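You operate a simulated robot arm through the tools that you are given. There is no shell and no other tool. Be economical: measure what you need, move in short steps, check, and stop when the job is done.

The job below is to be done with a simulated two-armed robot. You get a single attempt, and the scene is never put back.

Task
Put the green brush from the top of the right motor table on the ledge of the right panel. Then fetch the blue block from the top of the right motor table and set it on the dispatch mark. Then put the white shim block on the top of the right motor table away on the top of the green trolley. Then put the cracked block on the middle chute shelf. Then put the ticket from the top of the green trolley on the shelf of the sample bench. Then put the cloth from the top of the green trolley on the press shelf. Then put the sack that says "Sunflower" from the back of the sack table on the cover of the left conveyor. Then put the yellow stick on the near valve shelf. Keep to this order. Set down upright: white shim block, cracked block, ticket, sack.

Only the result counts: the job must be done as asked and must still hold three seconds after the hand-in. Knocking over, shifting, dropping, spilling or breaking anything else fails it. Lids that push on must go on centred and level and be pressed home; caps that screw on are set level and turned clockwise until they are tight. Flat cloth is picked up by pressing the open fingertips on it (5 to 10 N) and closing them slowly along it; thin cloth reads only 2 to 8 mm in the jaws.

Robot
Two 7-joint arms with two-finger parallel grippers on one trunk, on a base that drives. Base frame: it is fixed to the floor where the robot stands at the start and does not move with it; the origin is under the middle of the robot, x ahead of it, y to its left, z up; the surface under the hand at the start is at about z = 0.76. Lengths are in m, angles in degrees, forces in N, time in s.
The left shoulder is at the start at [0.03, 0.119, 0.985], the right one opposite. With the tool pointing down near the work surface each hand reaches from about 0.26 to 0.68 m from the robot's upright axis, wherever it stands, measured 20 degrees to its own side. Places, roughly: blue block (3x4x3 cm) [1, 0, 0.8]; cloth (9x7x4 cm) [0.6, -2.1, 0.8]; cover of the left conveyor (24x72 cm) [-3.32, 0.12, 0.36]; cracked block (6x4x5 cm) [-0.9, -0.6, 1]; dispatch mark (25x19 cm) [0.46, -4.14, 0.8]; green brush (6x4x4 cm) [0.5, 0, 0.8]; ledge of the right panel (17x20 cm) [-0.9, -0.56, 0.96]; middle chute shelf (15x12 cm) [-3.34, 2.68, 0.48]; near valve shelf (18x13 cm) [-3.92, 0.76, 0.32]; press shelf (23x18 cm) [-0.28, 0.76, 0.96]; sack [-3.25, -2.5, 0.5]; shelf of the sample bench [-0.7, -2.2, 0.4]; ticket [0.5, -2, 0.75]; top of the green trolley [0.3, -2, 0.8]; white shim block [0.5, 0.5, 0.75]; yellow stick (2x2x8 cm) [-4.7, 0, 0.8]. Payload 3.43 kg a hand.
The TCP of each hand is the grasp point between the finger pads, 0.03 m short of the fingertips. In the tool frame z runs along the fingers and y along their closing line. The gripper opens to 0.094 m. The fingers are 0.028 m wide and 0.01 m thick; the gripper's body (0.05 by 0.096 m) begins 0.055 m behind the TCP.
Orientation is told as [roll, pitch, yaw] about the base's x, y, z axes, in that order, counted from this pose: with the fingers straight down and closing along the base's y, the tool's x points along the base's -x, its y along +y and its z along -z.

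Tools
- The arms move only by the tool play_rows. It takes "left_moves", "right_moves" or both (then of equal length, played together; a hand with none holds still); each is a list of rows, each a list of 7 numbers: the shift along the tool's x, y, z in m, then the turn, a rotation vector about the tool's x, y, z in degrees, then the opening, from 0 (shut) to 1 (fully open). In form: [[dx, dy, dz, wx, wy, wz, fingers], ...]. A call has 1 to 10 rows; each row is the pose to reach, as a shift and turn from the pose commanded when the call began, along the tool's axes at that moment. A row lasts 0.2 s, in which the tool goes at most 0.05 m and 8.6 degrees; a call with a longer step from one row to the next is refused whole, and so is a gripper value outside its range. Where a pose cannot be reached the arm comes as near as it can. A force on the tool above 40 N (or 10 N above the force at the start of the call, whichever is more), or a blocked arm, ends the call early, and 0.2 s more pass. The fingers move at their own pace (about 0.072 m/s each) and stop on an object; they squeeze with about 25 N. The grip force told is the motor's: it shows also when the fingers shut on nothing. Time passes only in rows, and 0.2 s behind the last, so rows that repeat a pose let the fingers close. It gives the time, the measured TCP pose, the force on the tool (base axes), the opening and the grip force at its end, in the units of the frame above (readings bear some noise), with the torque about the TCP (base axes, N m) and any sound that the robot's microphone picked up.
- Cameras (640 x 400 px; columns grow to the right, rows downward): "scene" is now at [0.0151, -0.0358, 1.6807]; the picture's right is [-0.63, -0.78, 0.00], its down [-0.72, 0.59, -0.36] and it looks along [0.28, -0.23, -0.93] (base axes); focal length 214 px, centre (320, 200). "left" rides on the left gripper at [0.076, -0.014, -0.102] in its tool frame; the picture's right is [0.18, 0.98, 0.00], its down [-0.75, 0.14, -0.64] and it looks along [-0.63, 0.12, 0.77] (tool axes); focal length 243 px, centre (320, 200). "right" rides on the right gripper at [0.076, 0.014, -0.102] in its tool frame; the picture's right is [-0.18, 0.98, 0.00], its down [-0.75, -0.14, -0.64] and it looks along [-0.63, -0.12, 0.77] (tool axes); focal length 243 px, centre (320, 200).
- get_image(camera): a new picture of that camera. The clock stands still meanwhile.
- move_column(by): slides the trunk up (or, below 0, down) by that many m; the arms and the scene camera ride with it, the base frame stays. It gives what a move gives, with no picture.
- roll_base(legs): drives the robot by 1 to 6 legs, each [ahead, turn to the left] in m and degrees, along the robot's own axes; the way and the turn of a leg run together, so that a leg with both is an arc; at most 1.5 m and 180 degrees a leg. The arms and the cameras ride along, it lands a little off, and it stops where it bumps. It gives what a move gives.
- turn_head(pan, tilt): turns the head with the scene camera to pan (to the left, within 143 degrees either way) and tilt (down, from -29 to 69), counted from straight ahead of the robot. It gives what a move gives.
- probe_pixels(camera, pixels): for up to 12 pixels [column, row] of the newest picture of that camera ("zoom" is the newest enlarged one), the place [x, y, z] in the base frame of the surface seen there, good to about 0.002 m, but the place of the scene camera against the robot may be out by one fixed shift of up to 0.012 m in any direction. The clock stands still meanwhile.
- inspect(camera, box): a new picture of the part [left, top, right, bottom] of that camera's present view, enlarged. The clock stands still meanwhile.
- hand_in(): hands the job in; it is judged then, once.

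Go step by step. Measure first, check grasps and placings, and put right what went wrong. The budget is 322 turns and 200 pictures, counting those below and the enlarged ones. Unless the task says otherwise, let go and move clear before handing in, and close with one line.

The tools are called by a JSON object that holds its "op" and its "data". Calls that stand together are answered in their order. play_rows: Moves the arms, as the interface text tells. Its arguments: {"type":"object","properties":{"left_moves":{"type":"array"},"right_moves":{"type":"array"}},"required":[]} The other tools are called the same way: move_column (by) slides the trunk up or down; roll_base (legs) drives the base; turn_head (pan, tilt) turns the head that bears the scene camera; get_image (camera) takes a picture; probe_pixels (camera, pixels) gives the place of the surface under pixels of a picture; inspect (camera, box) takes an enlarged picture of a part of a camera's view; hand_in () hands the job in.

At the start:

```text
t: 0.0
left_ee_pos: [0.3923, 0.472, 1.2268]
left_tcp_rot: [0.0, 0.0, 0.0]
left_force: [0.5, 0.8, 0.2]
left_torque: [-0.02, 0.03, 0.03]
left_width: 0.0938
left_finger_force: 0.1
right_ee_pos: [0.355, 0.0665, 1.1939]
right_tcp_rot: [0.1, 0.0, -0.1]
right_force: [0.9, 0.7, -0.4]
right_torque: [0.02, 0.0, 0.0]
right_width: 0.0942
right_finger_force: 0.1
trunk travel left (down, up): [-0.25, 0.16]
robot x, y, heading: [-0.0002, -0.0029, 0.2]
head pan, tilt: [-39.1, 68.8]
```

scene: 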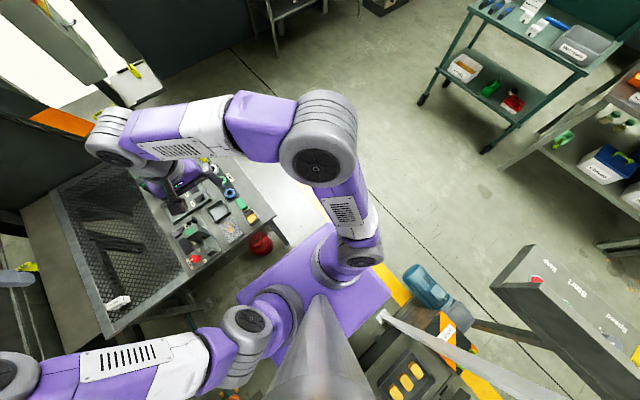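
right: 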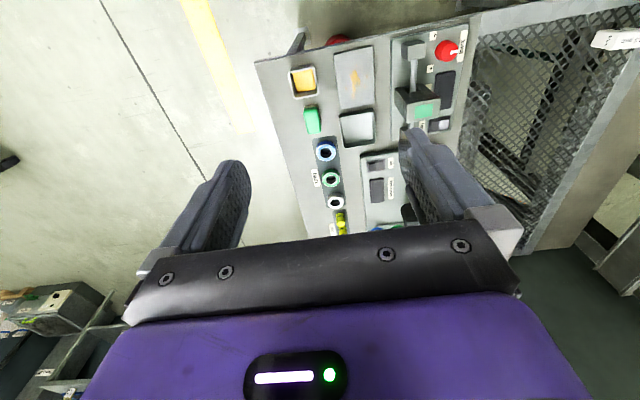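
left: 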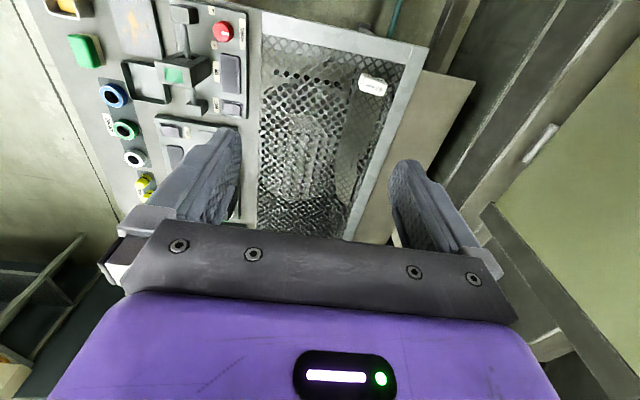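

The right motor table lies ahead with parts on its panel; I need a clearer view. I turn the head ahead and down.

{"op": "turn_head", "data": {"pan": 10, "tilt": 45}}

{"op": "get_image", "data": {"camera": "scene"}}

{"op": "inspect", "data": {"camera": "right", "box": [240, 0, 480, 240]}}

{"op": "inspect", "data": {"camera": "left", "box": [20, 0, 260, 230]}}

```text
t: 1.2
left_ee_pos: [0.3919, 0.4719, 1.226]
left_tcp_rot: [0.0, 0.0, 0.0]
left_force: [0.5, -0.1, 0.0]
left_torque: [-0.01, 0.01, 0.01]
left_width: 0.0941
left_finger_force: 0.1
right_ee_pos: [0.3571, 0.0654, 1.1944]
right_tcp_rot: [0.1, 0.0, -0.1]
right_force: [0.8, 0.8, -0.8]
right_torque: [0.03, -0.04, -0.05]
right_width: 0.094
right_finger_force: 0.0
trunk travel left (down, up): [-0.25, 0.16]
robot x, y, heading: [-0.0009, -0.0032, 0.2]
head pan, tilt: [10.0, 45.0]
```

```text
196 pictures are left
```

scene: 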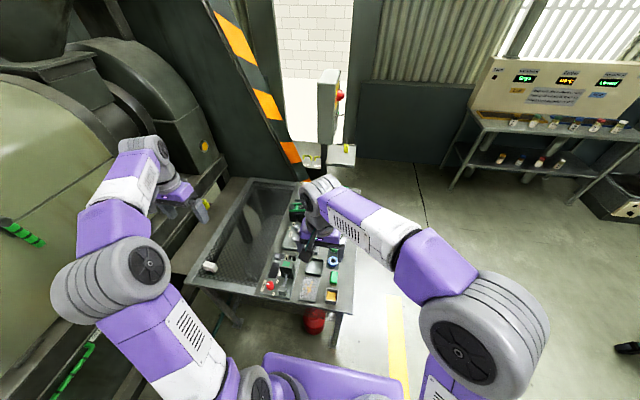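

```text
1.67 times, centred on (360, 120) of right
```

zoom: 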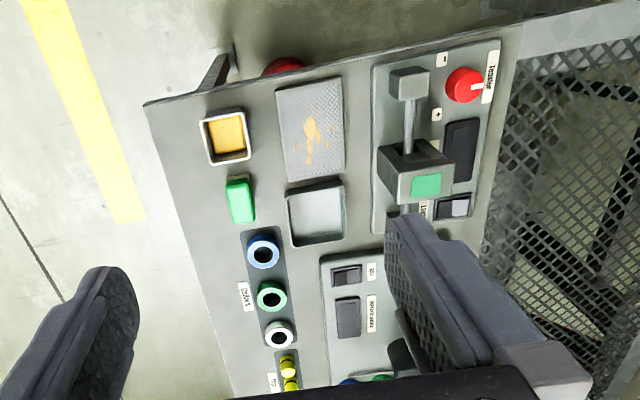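

```text
1.74 times, centred on (140, 115) of left
```

zoom: 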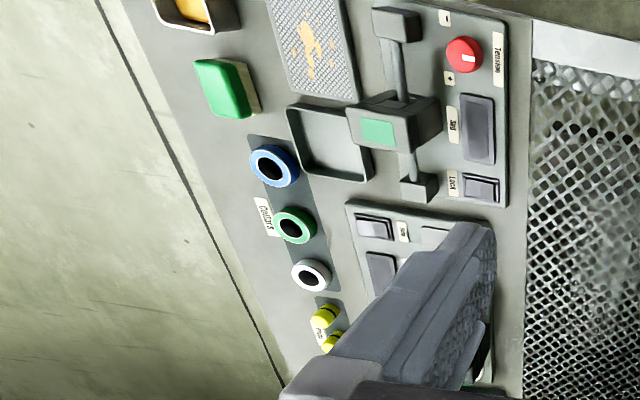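

The green brick (left zoom (222,88)) may be the green brush, and the white object on the mesh guard may be the shim block. I probe these.

{"op": "probe_pixels", "data": {"camera": "scene", "pixels": [[210, 266], [333, 277], [333, 263], [334, 252], [290, 225], [255, 300], [335, 150], [335, 120], [310, 158]]}}

{"op": "probe_pixels", "data": {"camera": "zoom", "pixels": [[222, 88], [252, 80], [310, 275], [330, 140], [325, 315]]}}

{"op": "inspect", "data": {"camera": "scene", "box": [170, 130, 390, 330]}}

```text
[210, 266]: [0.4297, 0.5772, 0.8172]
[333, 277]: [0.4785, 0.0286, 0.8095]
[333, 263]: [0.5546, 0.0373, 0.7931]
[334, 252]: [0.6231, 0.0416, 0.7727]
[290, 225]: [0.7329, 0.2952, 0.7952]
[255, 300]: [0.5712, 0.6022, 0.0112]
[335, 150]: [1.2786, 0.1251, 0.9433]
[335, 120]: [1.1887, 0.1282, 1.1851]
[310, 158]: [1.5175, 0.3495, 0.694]
```

```text
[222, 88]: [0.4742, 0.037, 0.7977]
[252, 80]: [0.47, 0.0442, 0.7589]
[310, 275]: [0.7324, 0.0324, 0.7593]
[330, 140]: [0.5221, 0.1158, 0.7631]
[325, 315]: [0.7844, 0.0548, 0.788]
```

```text
2.00 times, centred on (280, 230) of scene
```

zoom: 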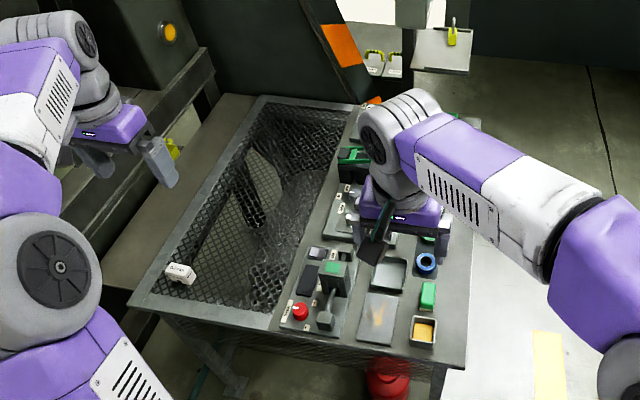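

The green brush is at about [0.474, 0.037], top z≈0.798, right hand is near. I lower the right hand above it and look.

{"op": "play_rows", "data": {"right_moves": [[-0.02, -0.005, 0.04, 0, 0, 0, 1], [-0.04, -0.01, 0.08, 0, 0, 0, 1], [-0.06, -0.015, 0.12, 0, 0, 0, 1], [-0.08, -0.02, 0.16, 0, 0, 0, 1], [-0.1, -0.025, 0.2, 0, 0, 0, 1], [-0.117, -0.028, 0.24, 0, 0, 0, 1], [-0.117, -0.028, 0.27, 0, 0, 0, 1]]}}

{"op": "get_image", "data": {"camera": "right"}}

```text
t: 2.8
left_ee_pos: [0.3913, 0.4729, 1.2258]
left_tcp_rot: [0.1, 0.0, 0.0]
left_force: [0.2, -0.1, 0.0]
left_torque: [0.03, 0.01, 0.01]
left_width: 0.0941
left_finger_force: 0.1
right_ee_pos: [0.4747, 0.0392, 0.9235]
right_tcp_rot: [0.1, 0.0, 0.1]
right_force: [-0.4, 0.6, 0.4]
right_torque: [0.01, -0.06, -0.01]
right_width: 0.0941
right_finger_force: 0.1
trunk travel left (down, up): [-0.25, 0.16]
robot x, y, heading: [0.0022, -0.0021, -0.1]
head pan, tilt: [10.0, 45.0]
```

```text
192 pictures are left
```

right: 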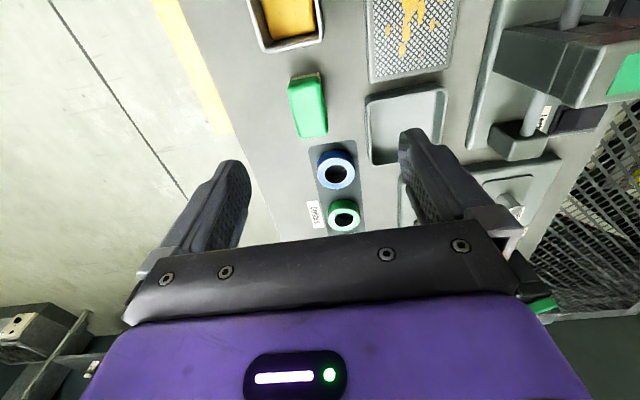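

The green part is at (308,105) in the right picture. I probe its corners.

{"op": "probe_pixels", "data": {"camera": "right", "pixels": [[295, 85], [316, 80], [322, 128], [302, 134], [308, 105], [325, 105], [280, 130], [290, 45]]}}

{"op": "inspect", "data": {"camera": "right", "box": [240, 20, 400, 160]}}

```text
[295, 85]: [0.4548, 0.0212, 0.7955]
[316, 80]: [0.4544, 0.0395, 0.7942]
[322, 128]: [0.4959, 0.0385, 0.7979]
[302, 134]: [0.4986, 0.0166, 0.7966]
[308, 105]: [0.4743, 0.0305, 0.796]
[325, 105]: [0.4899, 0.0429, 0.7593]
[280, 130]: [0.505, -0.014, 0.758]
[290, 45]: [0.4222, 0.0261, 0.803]
```

```text
2.86 times, centred on (320, 90) of right
```

zoom: 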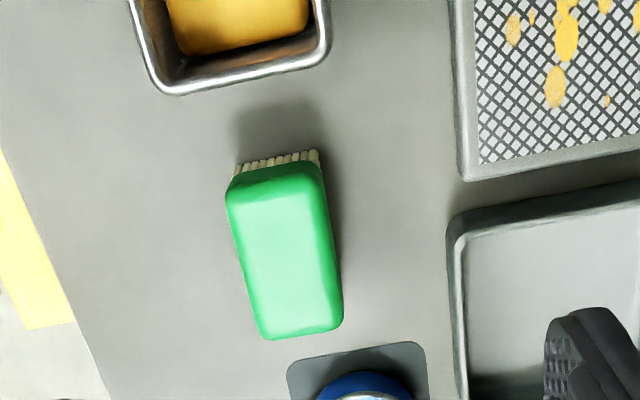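

It is a brush with bristles, centred [0.475, 0.030]. I descend with fingers partly open and close.

{"op": "play_rows", "data": {"right_moves": [[0, -0.009, 0.04, 0, 0, 0, 0.6], [0, -0.009, 0.08, 0, 0, 0, 0.6], [0, -0.009, 0.11, 0, 0, 0, 0.6], [0, -0.009, 0.127, 0, 0, 0, 0.6], [0, -0.009, 0.127, 0, 0, 0, 0], [0, -0.009, 0.127, 0, 0, 0, 0], [0, -0.009, 0.127, 0, 0, 0, 0], [0, -0.009, 0.127, 0, 0, 0, 0]]}}

```text
t: 4.6
left_ee_pos: [0.3934, 0.4713, 1.2259]
left_tcp_rot: [0.0, 0.1, 0.0]
left_force: [-0.1, 0.0, -1.2]
left_torque: [0.0, -0.01, 0.0]
left_width: 0.0944
left_finger_force: 0.1
right_ee_pos: [0.4765, 0.0291, 0.798]
right_tcp_rot: [0.2, 0.1, 0.0]
right_force: [0.2, 0.5, 0.0]
right_torque: [0.03, -0.01, -0.02]
right_width: 0.0355
right_finger_force: 25.3
trunk travel left (down, up): [-0.25, 0.16]
robot x, y, heading: [0.005, 0.0017, -0.1]
head pan, tilt: [10.0, 45.0]
```

Grip at 35 mm holds. I lift and pull in, and look for the right panel behind.

{"op": "play_rows", "data": {"right_moves": [[0, 0, -0.04, 0, 0, 0, 0], [0, 0, -0.08, 0, 0, 0, 0], [0, 0, -0.12, 0, 0, 0, 0], [0, 0, -0.16, 0, 0, 0, 0], [0, 0, -0.2, 0, 0, 0, 0], [0.02, -0.02, -0.24, 0, 0, 0, 0], [0.04, -0.04, -0.28, 0, 0, 0, 0], [0.06, -0.06, -0.31, 0, 0, 0, 0], [0.08, -0.08, -0.34, 0, 0, 0, 0], [0.1, -0.1, -0.36, 0, 0, 0, 0]]}}

{"op": "turn_head", "data": {"pan": -140, "tilt": 25}}

{"op": "get_image", "data": {"camera": "scene"}}

{"op": "turn_head", "data": {"pan": -90, "tilt": 25}}

{"op": "get_image", "data": {"camera": "scene"}}

```text
t: 6.8
left_ee_pos: [0.3917, 0.4716, 1.2272]
left_tcp_rot: [0.0, 0.0, 0.0]
left_force: [-0.8, -0.6, -0.6]
left_torque: [0.01, 0.0, -0.01]
left_width: 0.094
left_finger_force: 0.1
right_ee_pos: [0.375, -0.0733, 1.1559]
right_tcp_rot: [0.0, 0.1, 0.0]
right_force: [0.4, 0.8, -0.1]
right_torque: [0.0, -0.03, 0.02]
right_width: 0.0
right_finger_force: 24.8
trunk travel left (down, up): [-0.25, 0.16]
robot x, y, heading: [0.0018, -0.001, -0.0]
head pan, tilt: [10.0, 45.0]
```

```text
t: 9.1
left_ee_pos: [0.3926, 0.4725, 1.2267]
left_tcp_rot: [-0.1, 0.1, 0.0]
left_force: [0.6, 0.2, -0.6]
left_torque: [0.03, 0.04, 0.02]
left_width: 0.0943
left_finger_force: 0.0
right_ee_pos: [0.3752, -0.0715, 1.1548]
right_tcp_rot: [0.0, 0.0, -0.1]
right_force: [0.0, -0.1, -0.7]
right_torque: [0.0, 0.02, 0.02]
right_width: 0.0
right_finger_force: 25.1
trunk travel left (down, up): [-0.25, 0.16]
robot x, y, heading: [0.0003, -0.0009, 0.1]
head pan, tilt: [-140.0, 25.0]
```

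```text
190 pictures are left
```

scene: 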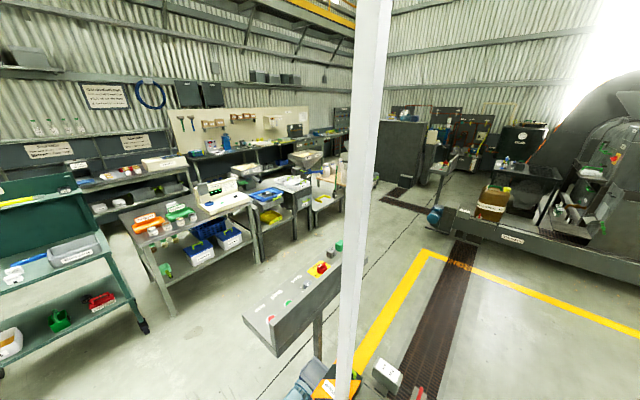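

```text
t: 10.3
left_ee_pos: [0.3925, 0.4725, 1.2262]
left_tcp_rot: [0.0, 0.0, 0.0]
left_force: [0.2, -0.1, 0.3]
left_torque: [-0.02, 0.02, -0.02]
left_width: 0.0942
left_finger_force: 0.0
right_ee_pos: [0.3752, -0.0716, 1.1561]
right_tcp_rot: [0.1, 0.0, 0.0]
right_force: [0.2, -1.1, 0.8]
right_torque: [0.08, -0.01, 0.01]
right_width: 0.0001
right_finger_force: 24.9
trunk travel left (down, up): [-0.25, 0.16]
robot x, y, heading: [-0.0024, -0.0007, -0.1]
head pan, tilt: [-90.0, 25.0]
```

```text
189 pictures are left
```

scene: 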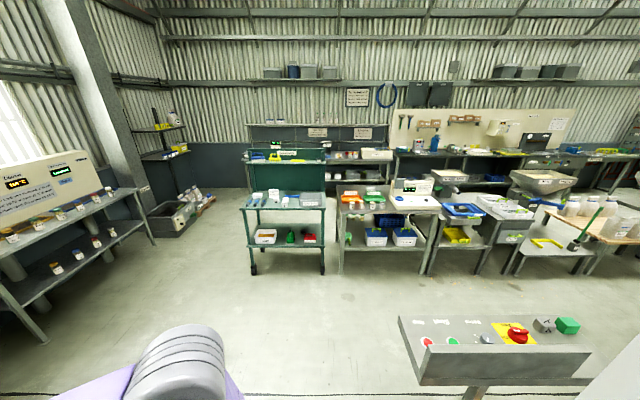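

The right gripper has shut to 0: the brush slipped out. I look at the table with the right camera and with the scene camera.

{"op": "turn_head", "data": {"pan": 5, "tilt": 55}}

{"op": "get_image", "data": {"camera": "scene"}}

{"op": "get_image", "data": {"camera": "right"}}

```text
t: 12.0
left_ee_pos: [0.3921, 0.4737, 1.2266]
left_tcp_rot: [-0.1, 0.0, 0.0]
left_force: [-0.8, -0.4, -0.1]
left_torque: [-0.01, -0.01, -0.02]
left_width: 0.0942
left_finger_force: 0.0
right_ee_pos: [0.3757, -0.0726, 1.1555]
right_tcp_rot: [0.1, -0.1, 0.0]
right_force: [0.1, -0.4, -1.4]
right_torque: [0.01, 0.0, 0.04]
right_width: 0.0
right_finger_force: 24.4
trunk travel left (down, up): [-0.25, 0.16]
robot x, y, heading: [0.0031, -0.0011, -0.1]
head pan, tilt: [5.0, 55.0]
```

```text
188 pictures are left
```

scene: 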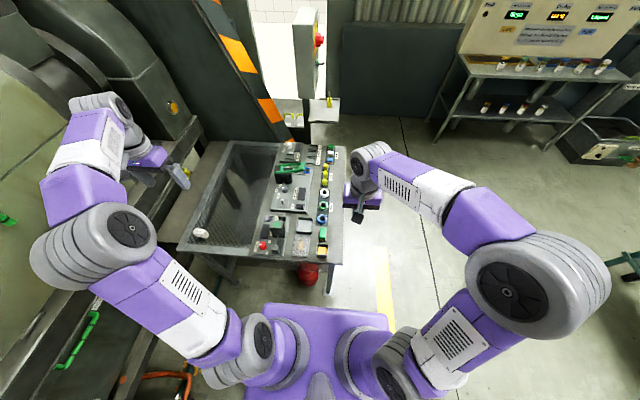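

```text
187 pictures are left
```

right: 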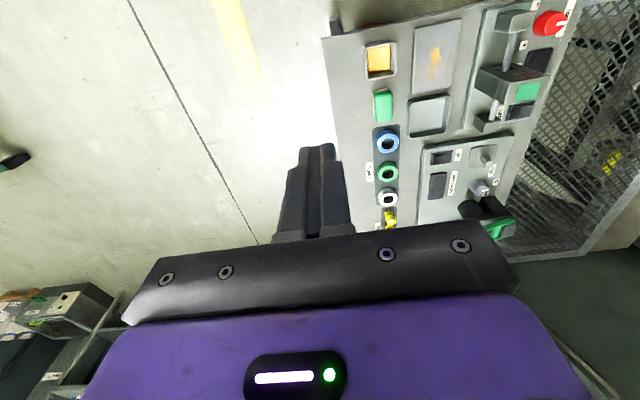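

The brush still lies on the table (383,105). I go back above it and measure again.

{"op": "play_rows", "data": {"right_moves": [[-0.02, 0.02, 0.03, 0, 0, 0, 0.6], [-0.04, 0.04, 0.06, 0, 0, 0, 0.6], [-0.06, 0.06, 0.09, 0, 0, 0, 0.6], [-0.08, 0.08, 0.12, 0, 0, 0, 0.6], [-0.1, 0.1, 0.16, 0, 0, 0, 0.6], [-0.1, 0.1, 0.2, 0, 0, 0, 0.6], [-0.1, 0.1, 0.24, 0, 0, 0, 0.6]]}}

{"op": "inspect", "data": {"camera": "right", "box": [240, 20, 400, 160]}}

{"op": "probe_pixels", "data": {"camera": "zoom", "pixels": [[240, 200], [325, 190], [255, 310], [340, 300], [290, 250], [280, 160], [400, 200]]}}

```text
t: 13.6
left_ee_pos: [0.3934, 0.4736, 1.2262]
left_tcp_rot: [0.0, 0.0, -0.1]
left_force: [-0.2, -1.6, -0.9]
left_torque: [0.02, 0.01, 0.04]
left_width: 0.094
left_finger_force: 0.1
right_ee_pos: [0.4741, 0.0319, 0.9135]
right_tcp_rot: [-0.1, 0.0, -0.1]
right_force: [-0.9, 0.1, 0.0]
right_torque: [0.02, -0.01, 0.02]
right_width: 0.0565
right_finger_force: 0.1
trunk travel left (down, up): [-0.25, 0.16]
robot x, y, heading: [-0.002, -0.0018, 0.0]
head pan, tilt: [5.0, 55.0]
```

```text
2.86 times, centred on (320, 90) of right
```

zoom: 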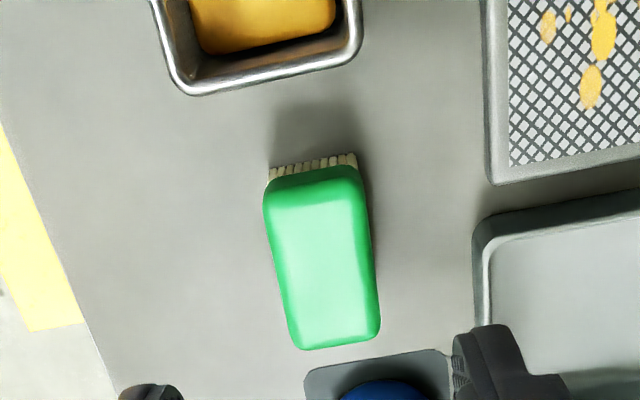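

```text
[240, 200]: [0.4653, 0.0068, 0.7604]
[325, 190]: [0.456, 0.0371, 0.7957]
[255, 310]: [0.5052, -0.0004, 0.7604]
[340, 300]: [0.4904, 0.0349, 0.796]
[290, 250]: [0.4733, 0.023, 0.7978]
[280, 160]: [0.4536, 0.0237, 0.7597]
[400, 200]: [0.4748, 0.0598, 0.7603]
```

The brush is centred near [0.476, 0.030] and 35 mm wide. I grip lower and lift slowly.

{"op": "play_rows", "data": {"right_moves": [[-0.002, -0.002, 0.04, 0, 0, 0, 0.6], [-0.002, -0.002, 0.08, 0, 0, 0, 0.6], [-0.002, -0.002, 0.11, 0, 0, 0, 0.6], [-0.002, -0.002, 0.121, 0, 0, 0, 0.6], [-0.002, -0.002, 0.121, 0, 0, 0, 0], [-0.002, -0.002, 0.121, 0, 0, 0, 0], [-0.002, -0.002, 0.121, 0, 0, 0, 0], [-0.002, -0.002, 0.121, 0, 0, 0, 0], [-0.002, -0.002, 0.116, 0, 0, 0, 0], [-0.002, -0.002, 0.111, 0, 0, 0, 0]]}}

{"op": "get_image", "data": {"camera": "right"}}

```text
t: 15.8
left_ee_pos: [0.3923, 0.4731, 1.2261]
left_tcp_rot: [0.1, 0.1, -0.1]
left_force: [0.2, -0.5, 0.2]
left_torque: [0.01, 0.0, 0.03]
left_width: 0.0942
left_finger_force: 0.1
right_ee_pos: [0.4752, 0.0281, 0.8049]
right_tcp_rot: [0.1, 0.0, 0.1]
right_force: [0.0, -0.5, 0.4]
right_torque: [-0.01, 0.01, -0.01]
right_width: 0.0358
right_finger_force: 25.0
trunk travel left (down, up): [-0.25, 0.16]
robot x, y, heading: [-0.0009, 0.0003, 0.1]
head pan, tilt: [5.0, 55.0]
```

```text
185 pictures are left
```

right: 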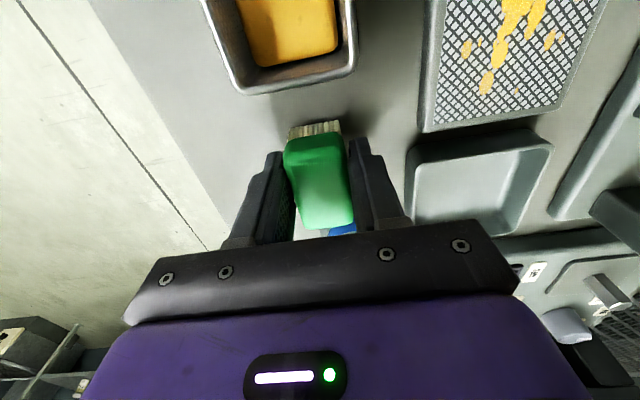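

I check whether the brush rose with the hand.

{"op": "play_rows", "data": {"right_moves": [[0, 0, -0.01, 0, 0, 0, 0], [0, 0, -0.02, 0, 0, 0, 0], [0, 0, -0.03, 0, 0, 0, 0]]}}

{"op": "get_image", "data": {"camera": "right"}}

{"op": "probe_pixels", "data": {"camera": "right", "pixels": [[320, 180], [318, 160]]}}

```text
t: 16.6
left_ee_pos: [0.392, 0.4729, 1.2267]
left_tcp_rot: [0.0, 0.0, 0.0]
left_force: [0.2, 0.6, -0.1]
left_torque: [-0.02, 0.03, 0.02]
left_width: 0.0938
left_finger_force: 0.1
right_ee_pos: [0.4766, 0.0261, 0.8359]
right_tcp_rot: [0.1, -0.1, 0.0]
right_force: [0.2, 0.3, -0.2]
right_torque: [0.0, -0.01, 0.0]
right_width: 0.0355
right_finger_force: 25.3
trunk travel left (down, up): [-0.25, 0.16]
robot x, y, heading: [-0.0018, -0.0014, -0.0]
head pan, tilt: [5.0, 55.0]
```

```text
184 pictures are left
```

right: 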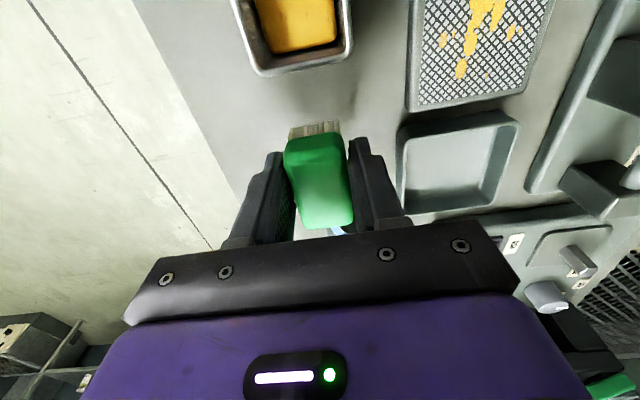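

```text
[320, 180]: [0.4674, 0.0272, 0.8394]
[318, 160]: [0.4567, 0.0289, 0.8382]
```

The brush is lifted now. I raise gently and draw in, then examine the panel and the white post behind.

{"op": "play_rows", "data": {"right_moves": [[0, 0, -0.02, 0, 0, 0, 0], [0, 0, -0.04, 0, 0, 0, 0], [0, 0, -0.06, 0, 0, 0, 0], [0, 0, -0.08, 0, 0, 0, 0], [0, 0, -0.105, 0, 0, 0, 0], [0, 0, -0.13, 0, 0, 0, 0], [0, 0, -0.16, 0, 0, 0, 0], [0.0, 0.0, -0.19, 0, 0, 0, 0], [0.0, 0, -0.22, 0, 0, 0, 0], [0.0, 0.0, -0.25, 0, 0, 0, 0]]}}

{"op": "play_rows", "data": {"right_moves": [[0.02, -0.02, -0.01, 0, 0, 0, 0], [0.04, -0.04, -0.02, 0, 0, 0, 0], [0.06, -0.06, -0.03, 0, 0, 0, 0], [0.08, -0.08, -0.04, 0, 0, 0, 0], [0.1, -0.1, -0.05, 0, 0, 0, 0], [0.12, -0.12, -0.06, 0, 0, 0, 0], [0.12, -0.14, -0.07, 0, 0, 0, 0], [0.12, -0.16, -0.08, 0, 0, 0, 0], [0.12, -0.18, -0.09, 0, 0, 0, 0]], "left_moves": [[0.0, -0.02, 0, 0, 0, 0, 0.5], [0.02, -0.04, 0, 0, 0, 0, 0.5], [0.03, -0.06, 0, 0, 0, 0, 0.5], [0.04, -0.08, 0, 0, 0, 0, 0.5], [0.05, -0.1, 0, 0, 0, 0, 0.5], [0.06, -0.12, 0, 0, 0, 0, 0.5], [0.07, -0.14, 0, 0, 0, 0, 0.5], [0.08, -0.16, 0, 0, 0, 0, 0.5], [0.09, -0.18, 0, 0, 0, 0, 0.5]]}}

{"op": "turn_head", "data": {"pan": -130, "tilt": 45}}

{"op": "get_image", "data": {"camera": "scene"}}

```text
t: 18.8
left_ee_pos: [0.3923, 0.4724, 1.2264]
left_tcp_rot: [0.0, 0.1, -0.1]
left_force: [-0.3, -1.0, 0.3]
left_torque: [-0.01, -0.01, 0.03]
left_width: 0.0939
left_finger_force: 0.0
right_ee_pos: [0.4744, 0.0287, 1.0867]
right_tcp_rot: [0.0, 0.0, 0.2]
right_force: [0.1, 0.7, -1.0]
right_torque: [0.03, -0.01, 0.01]
right_width: 0.0356
right_finger_force: 24.8
trunk travel left (down, up): [-0.25, 0.16]
robot x, y, heading: [-0.0035, -0.0004, -0.1]
head pan, tilt: [5.0, 55.0]
```

```text
t: 20.8
left_ee_pos: [0.3027, 0.2924, 1.224]
left_tcp_rot: [0.1, -0.1, -0.1]
left_force: [-0.4, -0.2, -0.2]
left_torque: [-0.01, 0.0, -0.02]
left_width: 0.047
left_finger_force: 0.1
right_ee_pos: [0.3557, -0.1513, 1.1776]
right_tcp_rot: [0.0, 0.1, 0.1]
right_force: [-0.3, 0.2, -0.6]
right_torque: [-0.01, -0.01, -0.02]
right_width: 0.0354
right_finger_force: 24.4
trunk travel left (down, up): [-0.25, 0.16]
robot x, y, heading: [-0.0012, 0.003, 0.3]
head pan, tilt: [5.0, 55.0]
```

```text
t: 23.0
left_ee_pos: [0.3031, 0.295, 1.2226]
left_tcp_rot: [0.1, -0.1, 0.0]
left_force: [0.5, -0.1, 1.1]
left_torque: [0.01, -0.01, 0.02]
left_width: 0.0473
left_finger_force: 0.1
right_ee_pos: [0.355, -0.1501, 1.1765]
right_tcp_rot: [0.1, 0.1, -0.1]
right_force: [-0.6, -0.5, -0.7]
right_torque: [0.02, 0.03, -0.01]
right_width: 0.0354
right_finger_force: 24.9
trunk travel left (down, up): [-0.25, 0.16]
robot x, y, heading: [-0.0019, 0.0045, 0.1]
head pan, tilt: [-130.0, 45.0]
```

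```text
183 pictures are left
```

scene: 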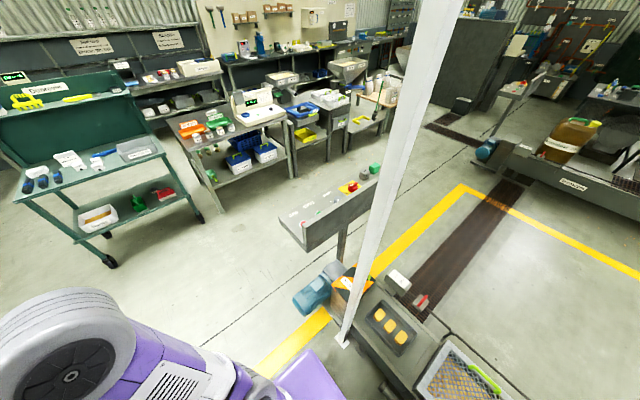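

{"op": "probe_pixels", "data": {"camera": "scene", "pixels": [[345, 335], [395, 180], [440, 20], [350, 187], [375, 170], [320, 225], [362, 195], [300, 240], [315, 290], [388, 325], [340, 275], [440, 370]]}}

{"op": "inspect", "data": {"camera": "scene", "box": [270, 150, 410, 300]}}

```text
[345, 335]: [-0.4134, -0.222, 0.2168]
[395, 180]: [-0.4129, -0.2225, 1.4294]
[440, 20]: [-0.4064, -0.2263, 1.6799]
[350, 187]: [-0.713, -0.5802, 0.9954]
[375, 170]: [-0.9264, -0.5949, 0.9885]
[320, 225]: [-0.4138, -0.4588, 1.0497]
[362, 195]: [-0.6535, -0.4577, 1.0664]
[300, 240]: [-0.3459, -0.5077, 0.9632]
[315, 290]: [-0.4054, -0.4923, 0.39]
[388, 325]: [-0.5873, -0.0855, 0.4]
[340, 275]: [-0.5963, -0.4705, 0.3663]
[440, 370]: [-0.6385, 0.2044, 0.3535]
```

```text
2.67 times, centred on (340, 225) of scene
```

zoom: 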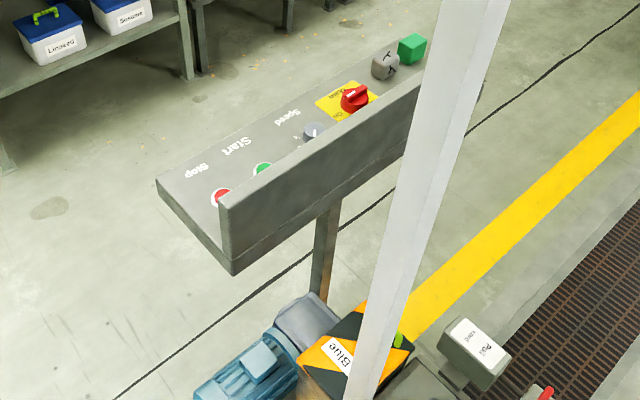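

The post at (-0.41, -0.22) is close to the right elbow's sweep; I measure the elbow before turning.

{"op": "probe_pixels", "data": {"camera": "scene", "pixels": [[60, 370], [20, 330], [130, 340], [90, 295], [180, 380], [310, 385], [57, 175], [135, 205]]}}

```text
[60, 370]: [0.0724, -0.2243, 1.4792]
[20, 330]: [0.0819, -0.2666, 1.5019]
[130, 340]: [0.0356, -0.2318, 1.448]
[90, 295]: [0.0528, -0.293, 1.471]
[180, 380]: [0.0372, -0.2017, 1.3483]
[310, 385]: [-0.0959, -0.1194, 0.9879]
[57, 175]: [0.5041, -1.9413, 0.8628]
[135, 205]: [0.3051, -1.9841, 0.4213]
```

The elbow reaches only about 0.35 m from the axis. I turn right, drive down the aisle and around to the open side of the panel.

{"op": "roll_base", "data": {"legs": [[0, -45], [0.3, 0], [0, -45], [0.9, 0]]}}

```text
t: 26.3
left_ee_pos: [0.4991, -0.0716, 1.2225]
left_tcp_rot: [0.0, 0.2, -42.7]
left_force: [-0.4, -0.1, -0.6]
left_torque: [0.03, -0.04, 0.03]
left_width: 0.0471
left_finger_force: 0.1
right_ee_pos: [0.2351, -0.4318, 1.1759]
right_tcp_rot: [0.0, 0.2, -42.7]
right_force: [-0.9, 0.9, -1.0]
right_torque: [0.01, 0.01, 0.01]
right_width: 0.0357
right_finger_force: 25.5
trunk travel left (down, up): [-0.25, 0.16]
robot x, y, heading: [0.0759, -0.0796, -42.6]
head pan, tilt: [-130.0, 45.0]
stopped in leg 2: the robot was blocked; the commanded pose is now the measured one
```

Blocked after 0.1 m; I look down to see what the base touches.

{"op": "turn_head", "data": {"pan": 20, "tilt": 69}}

{"op": "get_image", "data": {"camera": "scene"}}

{"op": "turn_head", "data": {"pan": -60, "tilt": 69}}

{"op": "get_image", "data": {"camera": "scene"}}

```text
t: 28.7
left_ee_pos: [0.4968, -0.0683, 1.224]
left_tcp_rot: [0.0, 0.0, -42.7]
left_force: [0.5, 0.6, -0.1]
left_torque: [0.02, -0.01, -0.01]
left_width: 0.047
left_finger_force: 0.0
right_ee_pos: [0.2331, -0.4308, 1.1771]
right_tcp_rot: [0.1, 0.0, -42.7]
right_force: [0.2, -0.3, -1.1]
right_torque: [-0.01, 0.0, 0.02]
right_width: 0.0356
right_finger_force: 24.5
trunk travel left (down, up): [-0.25, 0.16]
robot x, y, heading: [0.0707, -0.0787, -42.6]
head pan, tilt: [20.0, 68.8]
```

```text
181 pictures are left
```

scene: 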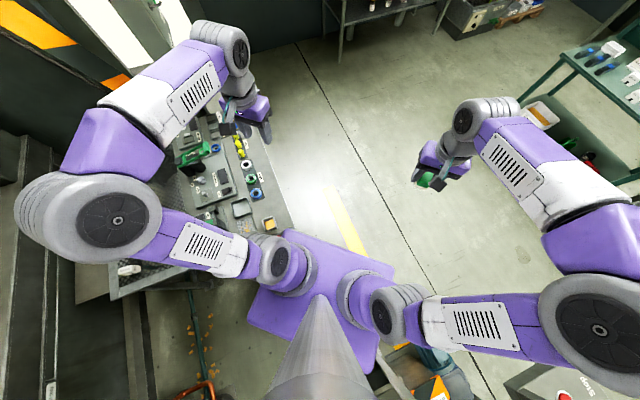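

```text
t: 30.2
left_ee_pos: [0.4969, -0.0681, 1.2229]
left_tcp_rot: [0.1, 0.1, -42.8]
left_force: [0.1, 0.6, -0.8]
left_torque: [-0.02, -0.02, -0.02]
left_width: 0.047
left_finger_force: 0.0
right_ee_pos: [0.2334, -0.4296, 1.1778]
right_tcp_rot: [0.0, 0.0, -42.7]
right_force: [0.0, -0.6, -0.5]
right_torque: [-0.02, 0.02, -0.01]
right_width: 0.0355
right_finger_force: 25.4
trunk travel left (down, up): [-0.25, 0.16]
robot x, y, heading: [0.0738, -0.0793, -42.6]
head pan, tilt: [-60.0, 68.8]
```

```text
180 pictures are left
```

scene: 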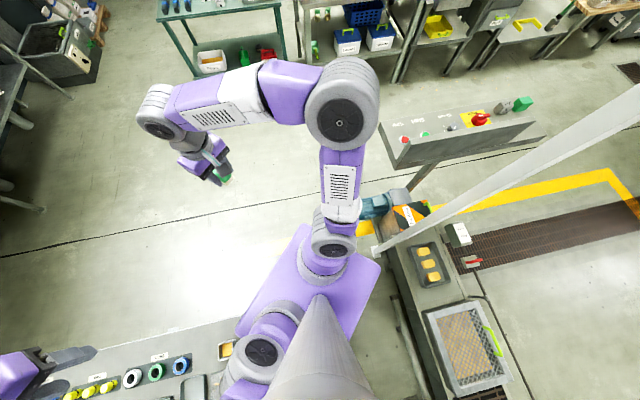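

The base's left front corner met the table. I back up a little, turn fully to face -y and drive out.

{"op": "roll_base", "data": {"legs": [[-0.08, 0], [0, -47.4], [1.0, 0]]}}

```text
t: 38.2
left_ee_pos: [0.3379, -1.3287, 1.2228]
left_tcp_rot: [0.0, 0.0, -88.6]
left_force: [0.6, -1.0, 1.3]
left_torque: [0.06, 0.0, 0.0]
left_width: 0.0471
left_finger_force: 0.0
right_ee_pos: [-0.1052, -1.3933, 1.1769]
right_tcp_rot: [0.1, 0.0, -88.6]
right_force: [-0.7, 0.0, -1.0]
right_torque: [0.01, -0.03, -0.01]
right_width: 0.0356
right_finger_force: 25.3
trunk travel left (down, up): [-0.25, 0.16]
robot x, y, heading: [0.037, -1.0329, -88.4]
head pan, tilt: [-60.0, 68.8]
```

Now at (0.04, -1.03). I go on a little, turn right twice and arrive in front of the panel ledge.

{"op": "roll_base", "data": {"legs": [[0.1, 0], [0, -91.6], [0.9, 0], [0, -90]]}}

{"op": "turn_head", "data": {"pan": 0, "tilt": 50}}

{"op": "get_image", "data": {"camera": "scene"}}

{"op": "get_image", "data": {"camera": "right"}}

```text
t: 51.3
left_ee_pos: [-1.1715, -0.8569, 1.2242]
left_tcp_rot: [0.0, 0.0, 93.4]
left_force: [1.2, -0.6, -0.6]
left_torque: [0.0, -0.01, -0.03]
left_width: 0.0471
left_finger_force: 0.1
right_ee_pos: [-0.731, -0.78, 1.1775]
right_tcp_rot: [0.1, 0.0, 93.4]
right_force: [0.6, -0.4, -0.3]
right_torque: [0.01, 0.01, 0.02]
right_width: 0.0356
right_finger_force: 24.7
trunk travel left (down, up): [-0.25, 0.16]
robot x, y, heading: [-0.8593, -1.1401, 93.4]
head pan, tilt: [-60.0, 68.8]
```

```text
t: 52.6
left_ee_pos: [-1.1716, -0.8583, 1.2241]
left_tcp_rot: [0.0, 0.1, 93.4]
left_force: [0.2, -0.5, 0.1]
left_torque: [0.02, 0.03, 0.01]
left_width: 0.0469
left_finger_force: 0.1
right_ee_pos: [-0.7323, -0.7796, 1.1764]
right_tcp_rot: [0.0, 0.1, 93.4]
right_force: [0.8, 0.7, -0.5]
right_torque: [0.0, -0.01, 0.03]
right_width: 0.0356
right_finger_force: 25.4
trunk travel left (down, up): [-0.25, 0.16]
robot x, y, heading: [-0.8585, -1.1437, 93.5]
head pan, tilt: [0.0, 50.0]
```

```text
179 pictures are left
```

scene: 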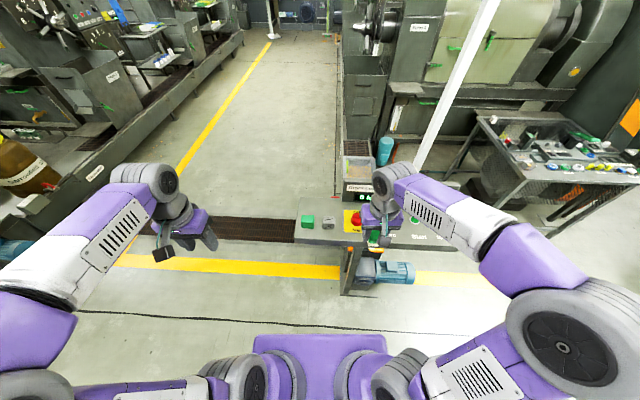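

```text
178 pictures are left
```

right: 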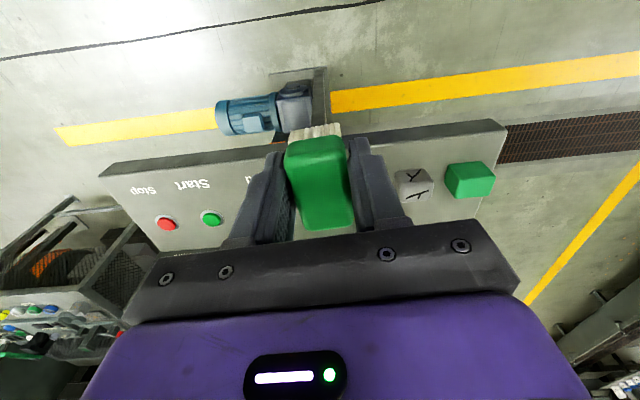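

From here the ledge shows the cracked block (414,185) and a green block (470,180). I probe and zoom.

{"op": "probe_pixels", "data": {"camera": "right", "pixels": [[414, 178], [470, 172], [390, 140], [500, 125], [430, 150], [490, 205], [440, 210], [470, 150], [300, 240], [495, 150]]}}

{"op": "inspect", "data": {"camera": "scene", "box": [270, 180, 410, 280]}}

```text
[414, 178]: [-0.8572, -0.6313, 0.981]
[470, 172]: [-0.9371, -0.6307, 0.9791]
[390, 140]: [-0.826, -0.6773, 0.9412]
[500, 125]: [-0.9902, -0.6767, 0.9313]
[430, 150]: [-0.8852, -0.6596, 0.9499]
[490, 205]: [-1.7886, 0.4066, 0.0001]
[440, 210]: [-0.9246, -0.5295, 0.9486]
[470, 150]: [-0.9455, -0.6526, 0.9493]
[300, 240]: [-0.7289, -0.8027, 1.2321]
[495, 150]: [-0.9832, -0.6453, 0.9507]
```

```text
4.00 times, centred on (340, 230) of scene
```

zoom: 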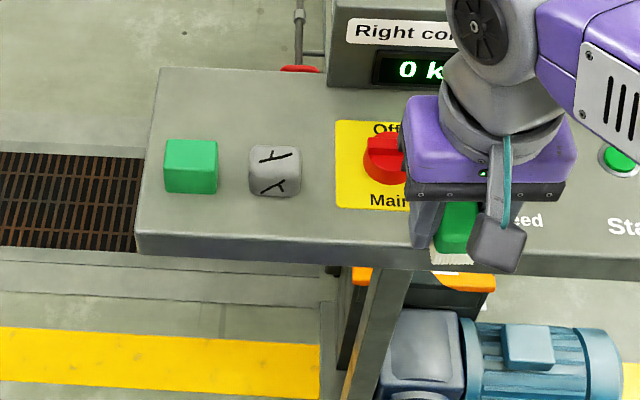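

{"op": "probe_pixels", "data": {"camera": "zoom", "pixels": [[190, 148], [273, 150], [190, 185], [275, 190], [175, 75], [310, 80], [230, 100], [240, 130], [145, 230], [320, 225], [350, 130]]}}

```text
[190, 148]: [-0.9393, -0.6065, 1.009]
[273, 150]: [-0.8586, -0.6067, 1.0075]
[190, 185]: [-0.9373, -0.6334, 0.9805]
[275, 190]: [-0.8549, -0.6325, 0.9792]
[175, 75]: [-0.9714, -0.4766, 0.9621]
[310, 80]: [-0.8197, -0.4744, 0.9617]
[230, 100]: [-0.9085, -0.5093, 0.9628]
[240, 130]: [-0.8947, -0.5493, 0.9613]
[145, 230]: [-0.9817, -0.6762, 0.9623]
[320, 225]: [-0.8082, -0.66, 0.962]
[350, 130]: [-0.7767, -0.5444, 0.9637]
```

The back part of the ledge (y≈-0.51) is free. I roll 0.1 m closer so the right hand reaches it comfortably.

{"op": "roll_base", "data": {"legs": [[0.1, 0]]}}

```text
t: 53.7
left_ee_pos: [-1.1803, -0.7599, 1.2232]
left_tcp_rot: [0.0, 0.1, 93.5]
left_force: [0.7, -0.6, 0.5]
left_torque: [-0.04, 0.03, -0.03]
left_width: 0.0472
left_finger_force: 0.0
right_ee_pos: [-0.7393, -0.6816, 1.1763]
right_tcp_rot: [0.1, 0.0, 93.5]
right_force: [0.7, -0.3, -0.6]
right_torque: [-0.01, 0.03, 0.0]
right_width: 0.0358
right_finger_force: 24.3
trunk travel left (down, up): [-0.25, 0.16]
robot x, y, heading: [-0.8673, -1.0447, 93.4]
head pan, tilt: [0.0, 50.0]
```

{"op": "play_rows", "data": {"right_moves": [[-0.03, 0.028, 0, 0, 0, 0, 0], [-0.06, 0.056, 0, 0, 0, 0, 0], [-0.09, 0.084, 0, 0, 0, 0, 0], [-0.12, 0.112, 0, 0, 0, 0, 0], [-0.15, 0.14, 0, 0, 0, 0, 0], [-0.177, 0.166, 0.0, 0, 0, 0, 0], [-0.177, 0.166, 0.04, 0, 0, 0, 0], [-0.177, 0.166, 0.08, 0, 0, 0, 0], [-0.177, 0.166, 0.12, 0, 0, 0, 0], [-0.177, 0.166, 0.15, 0, 0, 0, 0]]}}

{"op": "get_image", "data": {"camera": "right"}}

{"op": "get_image", "data": {"camera": "scene"}}

```text
t: 55.9
left_ee_pos: [-1.1796, -0.7592, 1.2241]
left_tcp_rot: [0.0, 0.1, 93.6]
left_force: [0.0, -0.2, -0.1]
left_torque: [0.01, -0.01, 0.02]
left_width: 0.047
left_finger_force: 0.0
right_ee_pos: [-0.9156, -0.5114, 1.0247]
right_tcp_rot: [0.0, -0.1, 93.4]
right_force: [0.4, 0.0, 0.0]
right_torque: [0.03, 0.01, 0.01]
right_width: 0.0356
right_finger_force: 24.9
trunk travel left (down, up): [-0.25, 0.16]
robot x, y, heading: [-0.8645, -1.0451, 93.3]
head pan, tilt: [0.0, 50.0]
```

```text
176 pictures are left
```

right: 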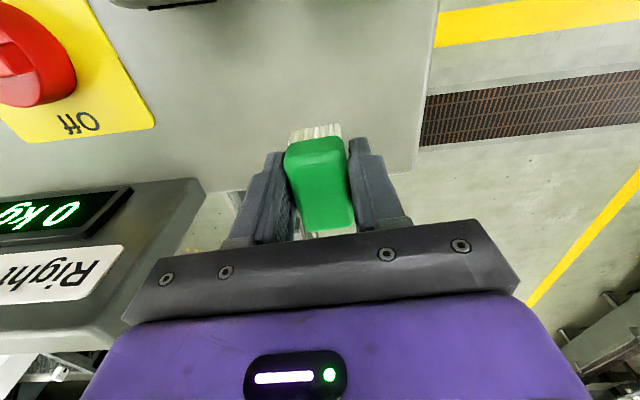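

```text
175 pictures are left
```

scene: 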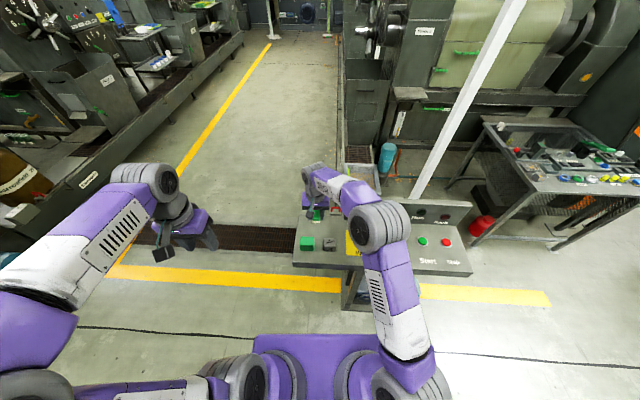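

I check where the far ledge edge (418,172) lies relative to the brush.

{"op": "probe_pixels", "data": {"camera": "right", "pixels": [[412, 168], [215, 183], [400, 100], [430, 50], [300, 110], [315, 128], [250, 50]]}}

```text
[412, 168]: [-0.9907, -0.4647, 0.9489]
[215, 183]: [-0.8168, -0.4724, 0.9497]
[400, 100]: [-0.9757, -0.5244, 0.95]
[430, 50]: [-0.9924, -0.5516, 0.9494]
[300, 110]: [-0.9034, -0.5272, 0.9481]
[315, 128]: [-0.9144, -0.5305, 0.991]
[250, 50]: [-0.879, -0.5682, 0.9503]
```

The ledge extends to y=-0.464 at z≈0.950, so the brush is well over it. I descend slowly.

{"op": "play_rows", "data": {"right_moves": [[0, 0, 0.015, 0, 0, 0, 0], [0, 0, 0.025, 0, 0, 0, 0], [0, 0, 0.031, 0, 0, 0, 0], [0, 0, 0.035, 0, 0, 0, 0], [0, 0, 0.038, 0, 0, 0, 0], [0, 0, 0.04, 0, 0, 0, 0]]}}

```text
t: 57.3
left_ee_pos: [-1.1797, -0.7594, 1.2238]
left_tcp_rot: [0.0, 0.0, 93.4]
left_force: [-0.4, -0.5, 0.0]
left_torque: [0.03, 0.01, -0.01]
left_width: 0.0472
left_finger_force: 0.1
right_ee_pos: [-0.9153, -0.5153, 0.9852]
right_tcp_rot: [0.1, 0.0, 93.5]
right_force: [0.2, -0.9, -0.7]
right_torque: [0.02, 0.02, 0.0]
right_width: 0.0353
right_finger_force: 25.4
trunk travel left (down, up): [-0.25, 0.16]
robot x, y, heading: [-0.8652, -1.0454, 93.5]
head pan, tilt: [0.0, 50.0]
```

{"op": "play_rows", "data": {"right_moves": [[0, 0, 0.002, 0, 0, 0, 0], [0, 0, 0.003, 0, 0, 0, 0], [0, 0, 0.003, 0, 0, 0, 0.5], [0, 0, 0.003, 0, 0, 0, 0.6], [0, 0, -0.02, 0, 0, 0, 0.6], [0, 0, -0.06, 0, 0, 0, 0.6], [0, 0, -0.1, 0, 0, 0, 0.6], [0, 0, -0.14, 0, 0, 0, 0.6]]}}

{"op": "get_image", "data": {"camera": "right"}}

```text
t: 59.1
left_ee_pos: [-1.1788, -0.7599, 1.2239]
left_tcp_rot: [0.0, 0.0, 93.4]
left_force: [-0.2, 0.0, -0.3]
left_torque: [0.0, 0.04, -0.01]
left_width: 0.0469
left_finger_force: 0.1
right_ee_pos: [-0.9131, -0.5143, 1.1306]
right_tcp_rot: [0.1, 0.0, 93.5]
right_force: [-0.2, -1.1, 0.3]
right_torque: [0.0, -0.01, 0.01]
right_width: 0.0561
right_finger_force: 0.1
trunk travel left (down, up): [-0.25, 0.16]
robot x, y, heading: [-0.8665, -1.0473, 93.5]
head pan, tilt: [0.0, 50.0]
```

```text
174 pictures are left
```

right: 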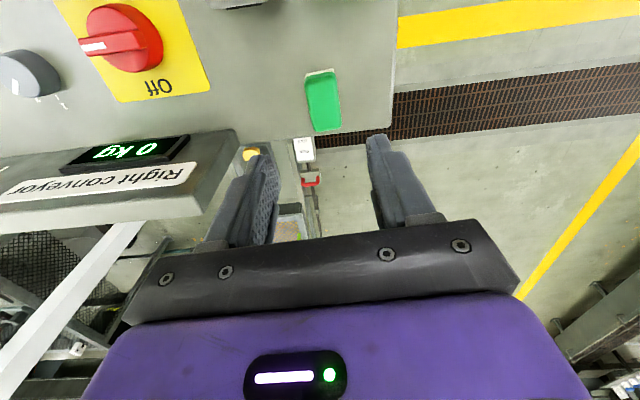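

The brush lies on the ledge at (322,100). I retract, then drive round to the right side of the motor table for the blue block.

{"op": "play_rows", "data": {"right_moves": [[0.03, -0.02, -0.01, 0, 0, 0, 0.6], [0.06, -0.045, -0.02, 0, 0, 0, 0.6], [0.09, -0.07, -0.03, 0, 0, 0, 0.6], [0.12, -0.1, -0.04, 0, 0, 0, 0.6], [0.15, -0.13, -0.05, 0, 0, 0, 0.6], [0.177, -0.166, -0.05, 0, 0, 0, 0.6]]}}

{"op": "roll_base", "data": {"legs": [[-0.1, 0], [0, -93.4], [1.5, 0]]}}

{"op": "turn_head", "data": {"pan": 30, "tilt": 40}}

{"op": "get_image", "data": {"camera": "scene"}}

```text
t: 60.5
left_ee_pos: [-1.1786, -0.7611, 1.2248]
left_tcp_rot: [0.1, 0.0, 93.5]
left_force: [1.1, -0.3, -0.7]
left_torque: [0.02, -0.03, 0.04]
left_width: 0.0472
left_finger_force: 0.1
right_ee_pos: [-0.7365, -0.6846, 1.1761]
right_tcp_rot: [0.2, 0.1, 93.5]
right_force: [0.3, -0.9, 0.3]
right_torque: [0.03, 0.02, 0.0]
right_width: 0.0563
right_finger_force: 0.0
trunk travel left (down, up): [-0.25, 0.16]
robot x, y, heading: [-0.8625, -1.047, 93.3]
head pan, tilt: [0.0, 50.0]
```

```text
t: 72.8
left_ee_pos: [0.9663, -0.8739, 1.2226]
left_tcp_rot: [-0.1, 0.0, -0.9]
left_force: [0.5, 0.6, -0.7]
left_torque: [0.01, 0.02, -0.01]
left_width: 0.0468
left_finger_force: 0.2
right_ee_pos: [1.0105, -1.3188, 1.1767]
right_tcp_rot: [0.2, -0.1, -0.9]
right_force: [-0.1, 0.3, 0.1]
right_torque: [-0.01, 0.03, 0.01]
right_width: 0.0564
right_finger_force: 0.0
trunk travel left (down, up): [-0.25, 0.16]
robot x, y, heading: [0.6585, -1.1611, -0.8]
head pan, tilt: [0.0, 50.0]
```

```text
t: 73.7
left_ee_pos: [0.9672, -0.8731, 1.2235]
left_tcp_rot: [0.0, 0.0, -0.9]
left_force: [-0.7, -0.6, -0.5]
left_torque: [-0.01, 0.0, 0.02]
left_width: 0.0469
left_finger_force: 0.0
right_ee_pos: [1.0104, -1.3185, 1.1764]
right_tcp_rot: [0.0, 0.0, -0.9]
right_force: [-0.2, 0.8, 0.4]
right_torque: [-0.05, -0.02, -0.01]
right_width: 0.0568
right_finger_force: 0.0
trunk travel left (down, up): [-0.25, 0.16]
robot x, y, heading: [0.6576, -1.1619, -0.8]
head pan, tilt: [30.0, 40.0]
```

```text
173 pictures are left
```

scene: 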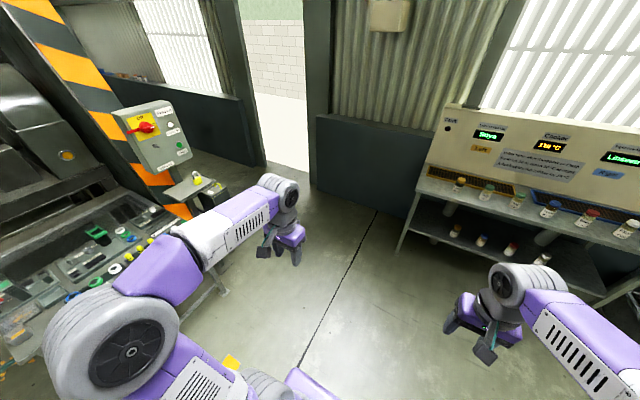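

I drive 0.3 m on and turn to face the table's right side.

{"op": "roll_base", "data": {"legs": [[0.27, 0], [0, 90.8], [0.4, 0]]}}

{"op": "turn_head", "data": {"pan": 0, "tilt": 50}}

{"op": "get_image", "data": {"camera": "scene"}}

{"op": "get_image", "data": {"camera": "right"}}

```text
t: 81.6
left_ee_pos: [0.6588, -0.4524, 1.2239]
left_tcp_rot: [0.0, 0.2, 87.9]
left_force: [0.5, 0.3, 1.4]
left_torque: [-0.03, 0.01, 0.03]
left_width: 0.0471
left_finger_force: 0.1
right_ee_pos: [1.1064, -0.4152, 1.1761]
right_tcp_rot: [0.2, 0.0, 88.0]
right_force: [0.6, 0.7, -0.4]
right_torque: [0.01, 0.02, 0.04]
right_width: 0.0564
right_finger_force: 0.0
trunk travel left (down, up): [-0.25, 0.16]
robot x, y, heading: [0.942, -0.7623, 87.9]
head pan, tilt: [30.0, 40.0]
```

```text
t: 82.5
left_ee_pos: [0.6592, -0.4507, 1.2241]
left_tcp_rot: [0.0, 0.0, 88.0]
left_force: [0.0, 0.0, 0.0]
left_torque: [0.0, 0.03, 0.06]
left_width: 0.047
left_finger_force: 0.0
right_ee_pos: [1.106, -0.417, 1.1771]
right_tcp_rot: [0.1, 0.0, 88.1]
right_force: [0.6, 0.1, 0.3]
right_torque: [0.02, -0.02, 0.02]
right_width: 0.0565
right_finger_force: 0.0
trunk travel left (down, up): [-0.25, 0.16]
robot x, y, heading: [0.9401, -0.7679, 88.1]
head pan, tilt: [0.0, 50.0]
```

```text
172 pictures are left
```

scene: 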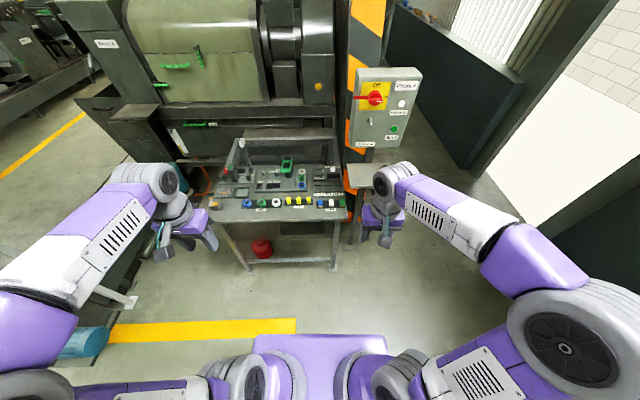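

```text
171 pictures are left
```

right: 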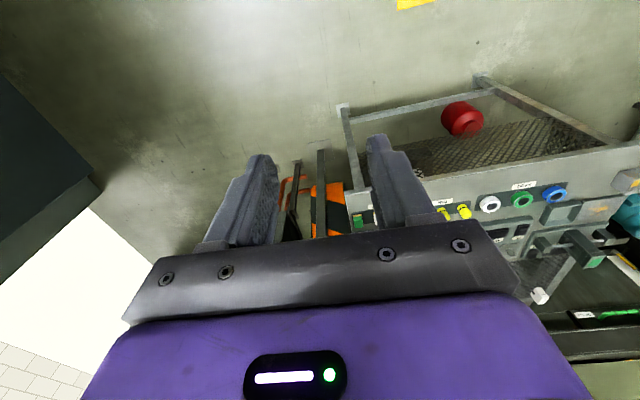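

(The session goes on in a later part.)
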